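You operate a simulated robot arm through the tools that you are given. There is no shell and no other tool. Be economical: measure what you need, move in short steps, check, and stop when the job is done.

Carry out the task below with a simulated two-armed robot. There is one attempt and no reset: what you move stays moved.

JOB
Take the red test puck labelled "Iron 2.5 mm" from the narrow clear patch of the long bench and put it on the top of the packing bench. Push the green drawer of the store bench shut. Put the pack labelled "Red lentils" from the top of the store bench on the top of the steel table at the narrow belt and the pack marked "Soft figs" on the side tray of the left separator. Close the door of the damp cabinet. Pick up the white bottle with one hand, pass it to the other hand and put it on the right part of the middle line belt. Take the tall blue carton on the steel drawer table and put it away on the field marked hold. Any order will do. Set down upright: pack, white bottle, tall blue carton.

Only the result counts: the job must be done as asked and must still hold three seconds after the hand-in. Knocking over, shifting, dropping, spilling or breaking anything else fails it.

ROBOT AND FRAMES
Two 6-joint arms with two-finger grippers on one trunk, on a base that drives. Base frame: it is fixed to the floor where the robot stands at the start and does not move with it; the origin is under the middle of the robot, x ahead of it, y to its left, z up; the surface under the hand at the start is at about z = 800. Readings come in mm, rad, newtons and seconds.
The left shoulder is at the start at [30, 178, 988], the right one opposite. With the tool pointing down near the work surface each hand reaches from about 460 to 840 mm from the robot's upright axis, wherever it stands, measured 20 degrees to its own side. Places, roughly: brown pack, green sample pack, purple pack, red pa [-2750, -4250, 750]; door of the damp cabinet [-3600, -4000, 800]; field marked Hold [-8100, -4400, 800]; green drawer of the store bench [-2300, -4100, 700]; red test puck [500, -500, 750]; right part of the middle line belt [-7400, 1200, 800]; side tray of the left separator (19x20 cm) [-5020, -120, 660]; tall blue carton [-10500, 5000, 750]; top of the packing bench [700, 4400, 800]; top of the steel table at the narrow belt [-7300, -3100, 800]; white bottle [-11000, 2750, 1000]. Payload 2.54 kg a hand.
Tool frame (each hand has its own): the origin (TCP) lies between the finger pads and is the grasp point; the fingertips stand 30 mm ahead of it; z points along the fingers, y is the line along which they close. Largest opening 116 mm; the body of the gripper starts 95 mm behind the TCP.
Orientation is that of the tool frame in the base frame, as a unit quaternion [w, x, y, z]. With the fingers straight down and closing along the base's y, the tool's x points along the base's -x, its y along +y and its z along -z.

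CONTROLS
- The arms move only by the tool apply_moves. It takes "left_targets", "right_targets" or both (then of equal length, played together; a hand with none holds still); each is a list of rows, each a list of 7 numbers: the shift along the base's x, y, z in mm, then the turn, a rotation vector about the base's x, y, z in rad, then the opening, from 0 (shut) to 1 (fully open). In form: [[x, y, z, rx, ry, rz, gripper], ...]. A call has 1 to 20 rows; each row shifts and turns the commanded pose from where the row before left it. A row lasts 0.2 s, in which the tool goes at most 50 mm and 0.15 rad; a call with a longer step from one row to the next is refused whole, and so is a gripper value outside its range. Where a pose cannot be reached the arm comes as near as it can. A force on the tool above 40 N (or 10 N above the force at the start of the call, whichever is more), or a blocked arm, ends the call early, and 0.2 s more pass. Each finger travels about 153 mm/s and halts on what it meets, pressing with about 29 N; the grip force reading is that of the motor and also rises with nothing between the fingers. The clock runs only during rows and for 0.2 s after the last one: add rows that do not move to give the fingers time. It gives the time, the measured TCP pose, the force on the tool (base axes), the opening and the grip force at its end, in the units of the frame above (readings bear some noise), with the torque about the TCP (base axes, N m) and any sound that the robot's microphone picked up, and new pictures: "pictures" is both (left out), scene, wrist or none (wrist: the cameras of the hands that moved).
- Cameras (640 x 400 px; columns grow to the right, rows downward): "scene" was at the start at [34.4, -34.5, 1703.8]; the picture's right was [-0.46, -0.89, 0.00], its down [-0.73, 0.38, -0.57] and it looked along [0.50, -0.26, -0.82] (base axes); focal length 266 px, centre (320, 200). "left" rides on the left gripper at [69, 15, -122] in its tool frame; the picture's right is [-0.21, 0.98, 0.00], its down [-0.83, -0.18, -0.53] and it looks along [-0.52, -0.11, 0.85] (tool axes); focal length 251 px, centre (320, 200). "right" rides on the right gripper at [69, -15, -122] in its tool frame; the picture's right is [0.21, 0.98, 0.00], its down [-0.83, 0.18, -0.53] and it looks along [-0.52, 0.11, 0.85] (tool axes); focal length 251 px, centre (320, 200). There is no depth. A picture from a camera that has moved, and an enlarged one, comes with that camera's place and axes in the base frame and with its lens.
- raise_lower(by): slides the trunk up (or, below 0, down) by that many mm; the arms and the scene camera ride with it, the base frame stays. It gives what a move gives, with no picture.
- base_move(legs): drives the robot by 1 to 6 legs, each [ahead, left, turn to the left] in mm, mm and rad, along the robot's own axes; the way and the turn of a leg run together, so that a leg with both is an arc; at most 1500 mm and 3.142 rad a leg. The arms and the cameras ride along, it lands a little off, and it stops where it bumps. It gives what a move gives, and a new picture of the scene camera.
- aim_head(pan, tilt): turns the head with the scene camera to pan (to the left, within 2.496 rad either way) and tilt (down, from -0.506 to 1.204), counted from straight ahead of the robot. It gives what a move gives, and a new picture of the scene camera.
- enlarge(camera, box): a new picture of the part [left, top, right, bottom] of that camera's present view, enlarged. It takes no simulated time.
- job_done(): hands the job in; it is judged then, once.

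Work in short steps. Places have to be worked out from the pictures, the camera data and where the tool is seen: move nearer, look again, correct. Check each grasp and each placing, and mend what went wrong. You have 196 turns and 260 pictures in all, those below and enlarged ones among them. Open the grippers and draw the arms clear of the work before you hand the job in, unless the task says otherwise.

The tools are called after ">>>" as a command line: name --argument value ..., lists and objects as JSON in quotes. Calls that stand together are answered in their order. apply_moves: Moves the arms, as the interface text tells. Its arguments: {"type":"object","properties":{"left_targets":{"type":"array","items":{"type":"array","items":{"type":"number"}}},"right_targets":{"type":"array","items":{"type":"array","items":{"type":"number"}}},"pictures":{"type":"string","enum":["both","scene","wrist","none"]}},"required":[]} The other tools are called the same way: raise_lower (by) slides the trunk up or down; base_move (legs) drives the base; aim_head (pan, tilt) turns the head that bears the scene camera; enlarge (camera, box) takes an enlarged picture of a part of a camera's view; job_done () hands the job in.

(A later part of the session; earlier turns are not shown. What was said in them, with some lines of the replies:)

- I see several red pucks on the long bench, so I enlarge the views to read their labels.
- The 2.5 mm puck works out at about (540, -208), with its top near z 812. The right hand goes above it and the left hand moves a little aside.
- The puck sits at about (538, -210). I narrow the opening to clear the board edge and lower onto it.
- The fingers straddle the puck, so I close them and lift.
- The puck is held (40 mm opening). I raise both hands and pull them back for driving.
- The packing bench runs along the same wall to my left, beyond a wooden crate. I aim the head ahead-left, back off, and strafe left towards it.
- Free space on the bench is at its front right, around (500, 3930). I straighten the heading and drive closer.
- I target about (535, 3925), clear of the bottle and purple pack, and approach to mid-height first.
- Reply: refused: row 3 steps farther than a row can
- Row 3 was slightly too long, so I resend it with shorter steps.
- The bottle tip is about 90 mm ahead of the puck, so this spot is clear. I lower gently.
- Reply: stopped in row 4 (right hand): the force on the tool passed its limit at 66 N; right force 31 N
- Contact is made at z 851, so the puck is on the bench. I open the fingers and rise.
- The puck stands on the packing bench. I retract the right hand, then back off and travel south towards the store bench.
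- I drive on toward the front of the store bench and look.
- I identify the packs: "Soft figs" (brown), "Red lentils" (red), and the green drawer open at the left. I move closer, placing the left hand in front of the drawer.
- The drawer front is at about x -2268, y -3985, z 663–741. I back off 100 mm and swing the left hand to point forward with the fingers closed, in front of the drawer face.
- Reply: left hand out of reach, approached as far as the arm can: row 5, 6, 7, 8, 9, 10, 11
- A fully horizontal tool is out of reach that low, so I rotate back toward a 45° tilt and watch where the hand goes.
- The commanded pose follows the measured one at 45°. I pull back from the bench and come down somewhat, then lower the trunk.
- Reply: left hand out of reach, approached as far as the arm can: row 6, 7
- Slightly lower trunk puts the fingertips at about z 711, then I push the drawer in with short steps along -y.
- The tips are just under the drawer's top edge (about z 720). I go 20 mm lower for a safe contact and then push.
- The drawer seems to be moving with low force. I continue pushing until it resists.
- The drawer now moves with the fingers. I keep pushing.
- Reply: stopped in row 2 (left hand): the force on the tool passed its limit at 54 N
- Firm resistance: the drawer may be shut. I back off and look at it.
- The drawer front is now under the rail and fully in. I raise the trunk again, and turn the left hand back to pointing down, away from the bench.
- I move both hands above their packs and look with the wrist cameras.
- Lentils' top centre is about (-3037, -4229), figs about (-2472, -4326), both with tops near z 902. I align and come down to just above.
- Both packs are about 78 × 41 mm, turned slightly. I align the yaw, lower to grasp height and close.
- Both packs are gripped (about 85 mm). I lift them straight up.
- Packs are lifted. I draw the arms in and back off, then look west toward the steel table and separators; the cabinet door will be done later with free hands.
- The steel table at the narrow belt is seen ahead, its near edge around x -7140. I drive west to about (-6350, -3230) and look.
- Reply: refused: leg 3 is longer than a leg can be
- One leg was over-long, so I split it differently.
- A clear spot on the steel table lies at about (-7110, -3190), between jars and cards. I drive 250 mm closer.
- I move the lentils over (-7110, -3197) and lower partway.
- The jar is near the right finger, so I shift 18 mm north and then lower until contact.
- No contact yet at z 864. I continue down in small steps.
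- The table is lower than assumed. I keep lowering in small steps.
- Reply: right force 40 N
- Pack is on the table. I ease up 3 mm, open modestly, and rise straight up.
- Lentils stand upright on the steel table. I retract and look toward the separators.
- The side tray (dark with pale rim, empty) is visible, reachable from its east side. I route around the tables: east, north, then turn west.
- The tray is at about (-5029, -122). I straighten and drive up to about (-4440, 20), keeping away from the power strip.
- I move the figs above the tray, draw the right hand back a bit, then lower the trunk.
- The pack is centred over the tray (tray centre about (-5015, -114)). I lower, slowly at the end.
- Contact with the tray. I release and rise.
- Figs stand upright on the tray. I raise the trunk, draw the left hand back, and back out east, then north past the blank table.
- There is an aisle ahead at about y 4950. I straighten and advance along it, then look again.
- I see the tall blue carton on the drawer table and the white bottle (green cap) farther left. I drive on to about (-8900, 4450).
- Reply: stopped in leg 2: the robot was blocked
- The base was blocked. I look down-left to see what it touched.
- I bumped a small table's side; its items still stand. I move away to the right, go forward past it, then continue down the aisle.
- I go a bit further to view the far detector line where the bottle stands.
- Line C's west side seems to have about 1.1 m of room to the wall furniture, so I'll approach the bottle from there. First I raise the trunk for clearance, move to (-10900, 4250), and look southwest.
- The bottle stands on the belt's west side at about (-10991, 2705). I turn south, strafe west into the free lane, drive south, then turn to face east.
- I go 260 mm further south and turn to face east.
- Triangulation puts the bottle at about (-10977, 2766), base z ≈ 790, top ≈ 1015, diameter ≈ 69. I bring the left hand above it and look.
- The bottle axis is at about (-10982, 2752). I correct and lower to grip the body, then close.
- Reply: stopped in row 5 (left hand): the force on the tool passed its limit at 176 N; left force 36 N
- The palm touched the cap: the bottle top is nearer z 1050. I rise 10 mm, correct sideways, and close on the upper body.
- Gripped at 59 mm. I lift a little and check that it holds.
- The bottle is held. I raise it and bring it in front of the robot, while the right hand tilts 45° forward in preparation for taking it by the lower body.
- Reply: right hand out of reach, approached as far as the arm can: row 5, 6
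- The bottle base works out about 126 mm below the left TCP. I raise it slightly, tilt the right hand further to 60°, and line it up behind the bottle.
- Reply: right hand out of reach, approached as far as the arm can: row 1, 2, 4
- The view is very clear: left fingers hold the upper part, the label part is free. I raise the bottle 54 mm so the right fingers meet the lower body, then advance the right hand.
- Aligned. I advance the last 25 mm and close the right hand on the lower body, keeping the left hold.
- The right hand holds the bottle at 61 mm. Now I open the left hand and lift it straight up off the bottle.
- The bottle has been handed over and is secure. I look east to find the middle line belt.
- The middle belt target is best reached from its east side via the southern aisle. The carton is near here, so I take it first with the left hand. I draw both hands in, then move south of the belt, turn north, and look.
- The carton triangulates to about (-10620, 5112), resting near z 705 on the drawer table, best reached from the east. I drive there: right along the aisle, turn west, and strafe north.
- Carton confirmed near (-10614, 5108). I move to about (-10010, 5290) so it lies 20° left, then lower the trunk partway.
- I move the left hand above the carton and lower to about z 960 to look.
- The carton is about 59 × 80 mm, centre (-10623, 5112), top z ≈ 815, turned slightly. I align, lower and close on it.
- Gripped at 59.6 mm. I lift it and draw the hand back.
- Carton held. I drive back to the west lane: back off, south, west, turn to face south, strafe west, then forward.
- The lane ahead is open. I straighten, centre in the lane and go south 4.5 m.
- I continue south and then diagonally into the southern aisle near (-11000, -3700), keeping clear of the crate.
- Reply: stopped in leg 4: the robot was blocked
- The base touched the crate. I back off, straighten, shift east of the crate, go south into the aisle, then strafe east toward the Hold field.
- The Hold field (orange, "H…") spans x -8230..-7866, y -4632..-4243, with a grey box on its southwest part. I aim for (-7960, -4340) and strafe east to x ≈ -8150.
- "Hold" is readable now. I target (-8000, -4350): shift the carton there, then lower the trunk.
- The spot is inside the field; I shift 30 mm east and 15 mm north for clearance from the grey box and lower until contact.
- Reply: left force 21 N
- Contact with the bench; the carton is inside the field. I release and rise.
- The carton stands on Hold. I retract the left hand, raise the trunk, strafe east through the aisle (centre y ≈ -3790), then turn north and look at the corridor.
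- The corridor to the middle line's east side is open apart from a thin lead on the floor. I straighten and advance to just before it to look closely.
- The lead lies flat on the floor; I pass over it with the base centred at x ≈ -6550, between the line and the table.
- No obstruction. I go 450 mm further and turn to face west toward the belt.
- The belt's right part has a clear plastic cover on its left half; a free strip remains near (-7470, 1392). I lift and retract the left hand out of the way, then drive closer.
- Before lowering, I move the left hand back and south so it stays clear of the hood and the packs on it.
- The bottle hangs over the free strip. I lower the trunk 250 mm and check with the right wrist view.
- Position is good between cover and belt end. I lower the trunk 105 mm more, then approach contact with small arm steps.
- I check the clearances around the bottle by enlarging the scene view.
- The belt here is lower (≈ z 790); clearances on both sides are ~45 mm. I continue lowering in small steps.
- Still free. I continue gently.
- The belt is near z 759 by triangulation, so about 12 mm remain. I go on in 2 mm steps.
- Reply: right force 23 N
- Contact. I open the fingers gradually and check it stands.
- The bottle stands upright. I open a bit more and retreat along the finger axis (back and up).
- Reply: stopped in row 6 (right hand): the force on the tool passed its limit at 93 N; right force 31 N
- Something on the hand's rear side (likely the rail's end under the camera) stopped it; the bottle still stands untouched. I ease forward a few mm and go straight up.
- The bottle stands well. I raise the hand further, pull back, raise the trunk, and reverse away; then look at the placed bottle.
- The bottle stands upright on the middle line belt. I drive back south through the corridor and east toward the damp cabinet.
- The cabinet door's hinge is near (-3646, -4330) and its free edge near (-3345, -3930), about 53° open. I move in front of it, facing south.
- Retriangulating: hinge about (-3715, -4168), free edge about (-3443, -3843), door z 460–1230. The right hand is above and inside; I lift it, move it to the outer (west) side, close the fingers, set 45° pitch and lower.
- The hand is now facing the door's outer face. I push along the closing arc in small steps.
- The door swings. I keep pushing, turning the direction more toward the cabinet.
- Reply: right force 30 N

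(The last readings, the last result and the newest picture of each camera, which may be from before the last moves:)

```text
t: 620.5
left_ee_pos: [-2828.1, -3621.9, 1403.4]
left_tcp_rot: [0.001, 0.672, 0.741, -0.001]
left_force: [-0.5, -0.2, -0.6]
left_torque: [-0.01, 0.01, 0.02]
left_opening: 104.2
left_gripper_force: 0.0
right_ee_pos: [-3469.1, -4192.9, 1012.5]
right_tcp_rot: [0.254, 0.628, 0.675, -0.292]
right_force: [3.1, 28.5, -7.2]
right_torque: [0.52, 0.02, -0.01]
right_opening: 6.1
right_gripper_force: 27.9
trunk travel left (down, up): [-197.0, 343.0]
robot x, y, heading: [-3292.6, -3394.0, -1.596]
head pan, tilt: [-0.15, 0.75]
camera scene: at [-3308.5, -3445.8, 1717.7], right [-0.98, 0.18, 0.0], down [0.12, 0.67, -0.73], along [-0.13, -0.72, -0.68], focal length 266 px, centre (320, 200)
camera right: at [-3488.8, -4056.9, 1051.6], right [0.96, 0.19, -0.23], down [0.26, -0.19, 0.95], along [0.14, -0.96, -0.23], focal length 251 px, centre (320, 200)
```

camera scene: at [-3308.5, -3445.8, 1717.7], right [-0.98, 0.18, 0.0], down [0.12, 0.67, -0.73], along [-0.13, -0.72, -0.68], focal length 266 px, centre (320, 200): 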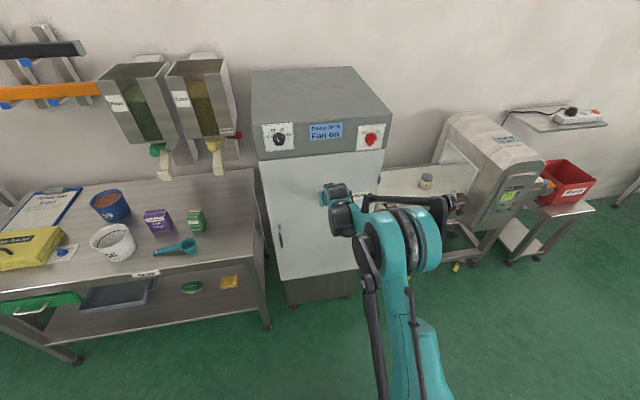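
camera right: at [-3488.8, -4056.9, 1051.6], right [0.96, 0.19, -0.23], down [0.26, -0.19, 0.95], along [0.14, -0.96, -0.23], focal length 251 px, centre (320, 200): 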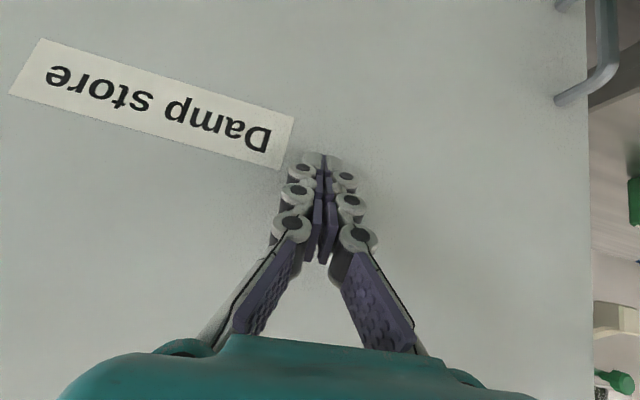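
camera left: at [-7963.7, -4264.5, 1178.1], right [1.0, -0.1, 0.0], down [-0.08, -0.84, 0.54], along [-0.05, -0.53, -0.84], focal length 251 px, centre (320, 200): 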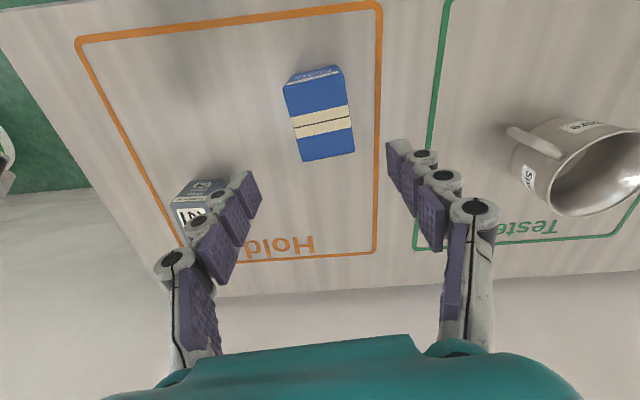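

The display changed from "Door open" to "Fan on": the door is shut. I retract the hand and check the door and the green drawer.

>>> apply_moves --right_targets '[[0, 20, 0, 0, 0, 0, 0], [0, 40, 0, 0, 0, 0, 0], [0, 45, 10, 0, 0, 0, 0.5], [0, 45, 20, 0, 0, 0, 1], [0, 0, 0, 0, 0, 0, 1]]' --pictures "none"

>>> aim_head --pan 0.5 --tilt 0.8

>>> enlarge --camera "scene" --box '[120, 200, 400, 380]'

```text
t: 621.8
left_ee_pos: [-2827.4, -3627.6, 1402.7]
left_tcp_rot: [0.0, 0.672, 0.741, 0.0]
left_force: [0.4, -0.4, -0.1]
left_torque: [0.05, 0.02, 0.0]
left_opening: 104.5
left_gripper_force: 0.0
right_ee_pos: [-3465.7, -4048.2, 1040.3]
right_tcp_rot: [0.254, 0.628, 0.675, -0.292]
right_force: [0.6, 0.0, -0.6]
right_torque: [-0.01, 0.02, 0.02]
right_opening: 116.0
right_gripper_force: 0.1
trunk travel left (down, up): [-197.0, 343.0]
robot x, y, heading: [-3297.4, -3394.3, -1.602]
head pan, tilt: [-0.15, 0.75]
```

```text
t: 622.8
left_ee_pos: [-2826.7, -3624.5, 1401.8]
left_tcp_rot: [0.0, 0.672, 0.741, -0.001]
left_force: [0.3, -0.2, 0.7]
left_torque: [-0.01, 0.02, 0.0]
left_opening: 104.5
left_gripper_force: 0.0
right_ee_pos: [-3466.9, -4045.8, 1042.6]
right_tcp_rot: [0.253, 0.629, 0.674, -0.294]
right_force: [0.4, 0.3, -0.3]
right_torque: [-0.04, 0.0, -0.01]
right_opening: 115.9
right_gripper_force: 0.1
trunk travel left (down, up): [-197.0, 343.0]
robot x, y, heading: [-3292.2, -3393.9, -1.595]
head pan, tilt: [0.499, 0.799]
camera scene: at [-3257.4, -3440.1, 1713.8], right [-0.89, -0.45, 0.0], down [-0.32, 0.64, -0.7], along [0.31, -0.62, -0.72], focal length 266 px, centre (320, 200)
```

scene: 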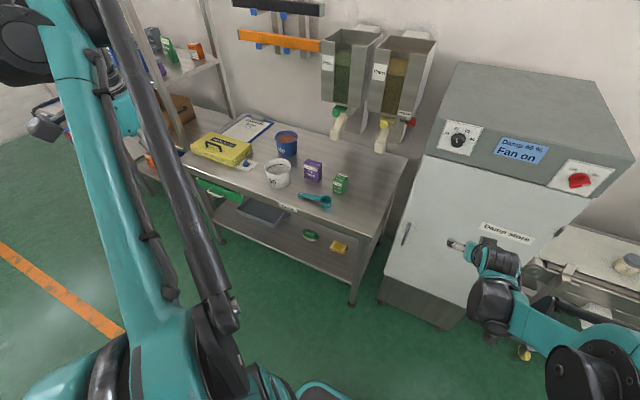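

```text
2.22 times, centred on (260, 290) of scene
camera zoom: at [-3257.4, -3440.1, 1713.8], right [-0.89, -0.45, 0.0], down [-0.32, 0.64, -0.7], along [0.31, -0.62, -0.72], focal length 592 px, centre (453, 0)
```

zoom: 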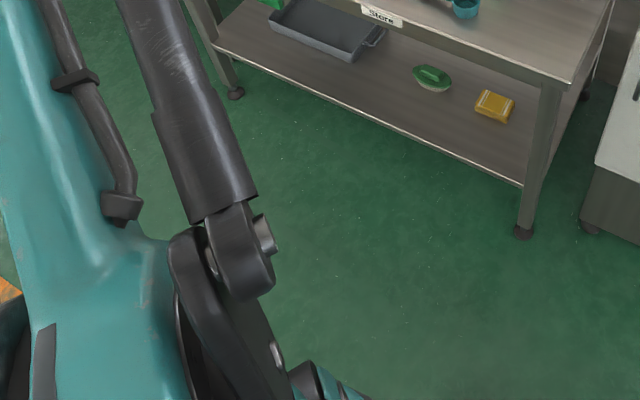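

The door is flush. I enlarge the drawer to check that it is fully in.

>>> enlarge --camera "scene" --box '[170, 120, 320, 230]'

```text
3.64 times, centred on (245, 175) of scene
camera zoom: at [-3257.4, -3440.1, 1713.8], right [-0.89, -0.45, 0.0], down [-0.32, 0.64, -0.7], along [0.31, -0.62, -0.72], focal length 968 px, centre (593, 291)
```

zoom: 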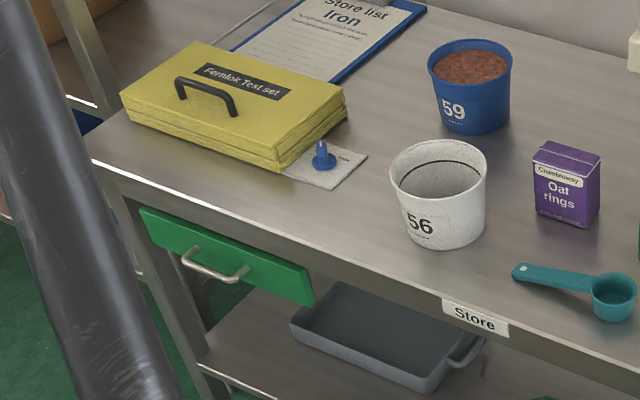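

The drawer front sits under the rail with no interior visible, and it hit a hard stop earlier: it is shut. I back the robot away from the work with open grippers.

>>> base_move --legs '[[-600, 0, 0]]'

```text
t: 626.2
left_ee_pos: [-2809.2, -3030.5, 1403.1]
left_tcp_rot: [0.001, 0.674, 0.739, -0.001]
left_force: [0.6, 0.4, 0.0]
left_torque: [-0.01, 0.01, 0.02]
left_opening: 104.3
left_gripper_force: 0.1
right_ee_pos: [-3450.1, -3449.7, 1042.2]
right_tcp_rot: [0.254, 0.63, 0.673, -0.295]
right_force: [0.3, -0.4, 0.6]
right_torque: [0.02, 0.03, 0.01]
right_opening: 115.8
right_gripper_force: 0.1
trunk travel left (down, up): [-197.0, 343.0]
robot x, y, heading: [-3278.2, -2803.3, -1.605]
head pan, tilt: [0.499, 0.799]
camera scene: at [-3238.2, -2843.1, 1713.8], right [-0.89, -0.45, 0.0], down [-0.32, 0.64, -0.7], along [0.31, -0.62, -0.72], focal length 266 px, centre (320, 200)
```

scene: 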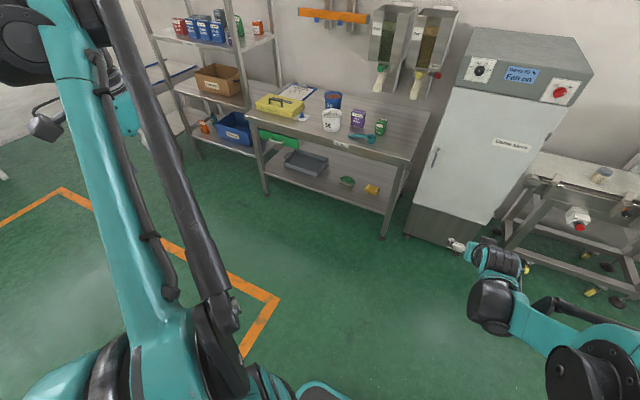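

Door and drawer are shut, everything is placed, and the arms are clear, so I hand the job in.

>>> job_done

```text
The job is handed in.
```

I finished every part of the job and handed it in, with both grippers open and the arms clear of the work. I don't have the judging result.

- **Red puck:** "Iron 2.5 mm" is on the packing bench top.
- **Packs:** "Red lentils" stands upright on the steel table, and "Soft figs" stands upright on the left separator's side tray.
- **White bottle:** I passed it from the left hand to the right, and it stands upright on the right part of the middle line belt.
- **Blue carton:** it stands upright on the Hold field.
- **Green drawer:** I pushed it in until it hit a hard stop, and no interior was visible afterwards.
- **Cabinet door:** it looks flush, and the display changed from "Door open" to "Fan on".

Four things could count against "shifting anything else", though I saw no damage from any of them:

- **Table:** the base bumped a small table near (-7300, 4500). Its items stayed standing.
- **Crate:** the base appears to have bumped the wooden crate in the southwest corner.
- **Lead:** I drove over a thin lead lying on the floor, twice, and did not look at it afterwards.
- **Belt:** the right hand stopped at about 93 N as it backed away from the bottle, most likely against the end of the belt's guide rail. The bottle and the clear cover did not appear to move.
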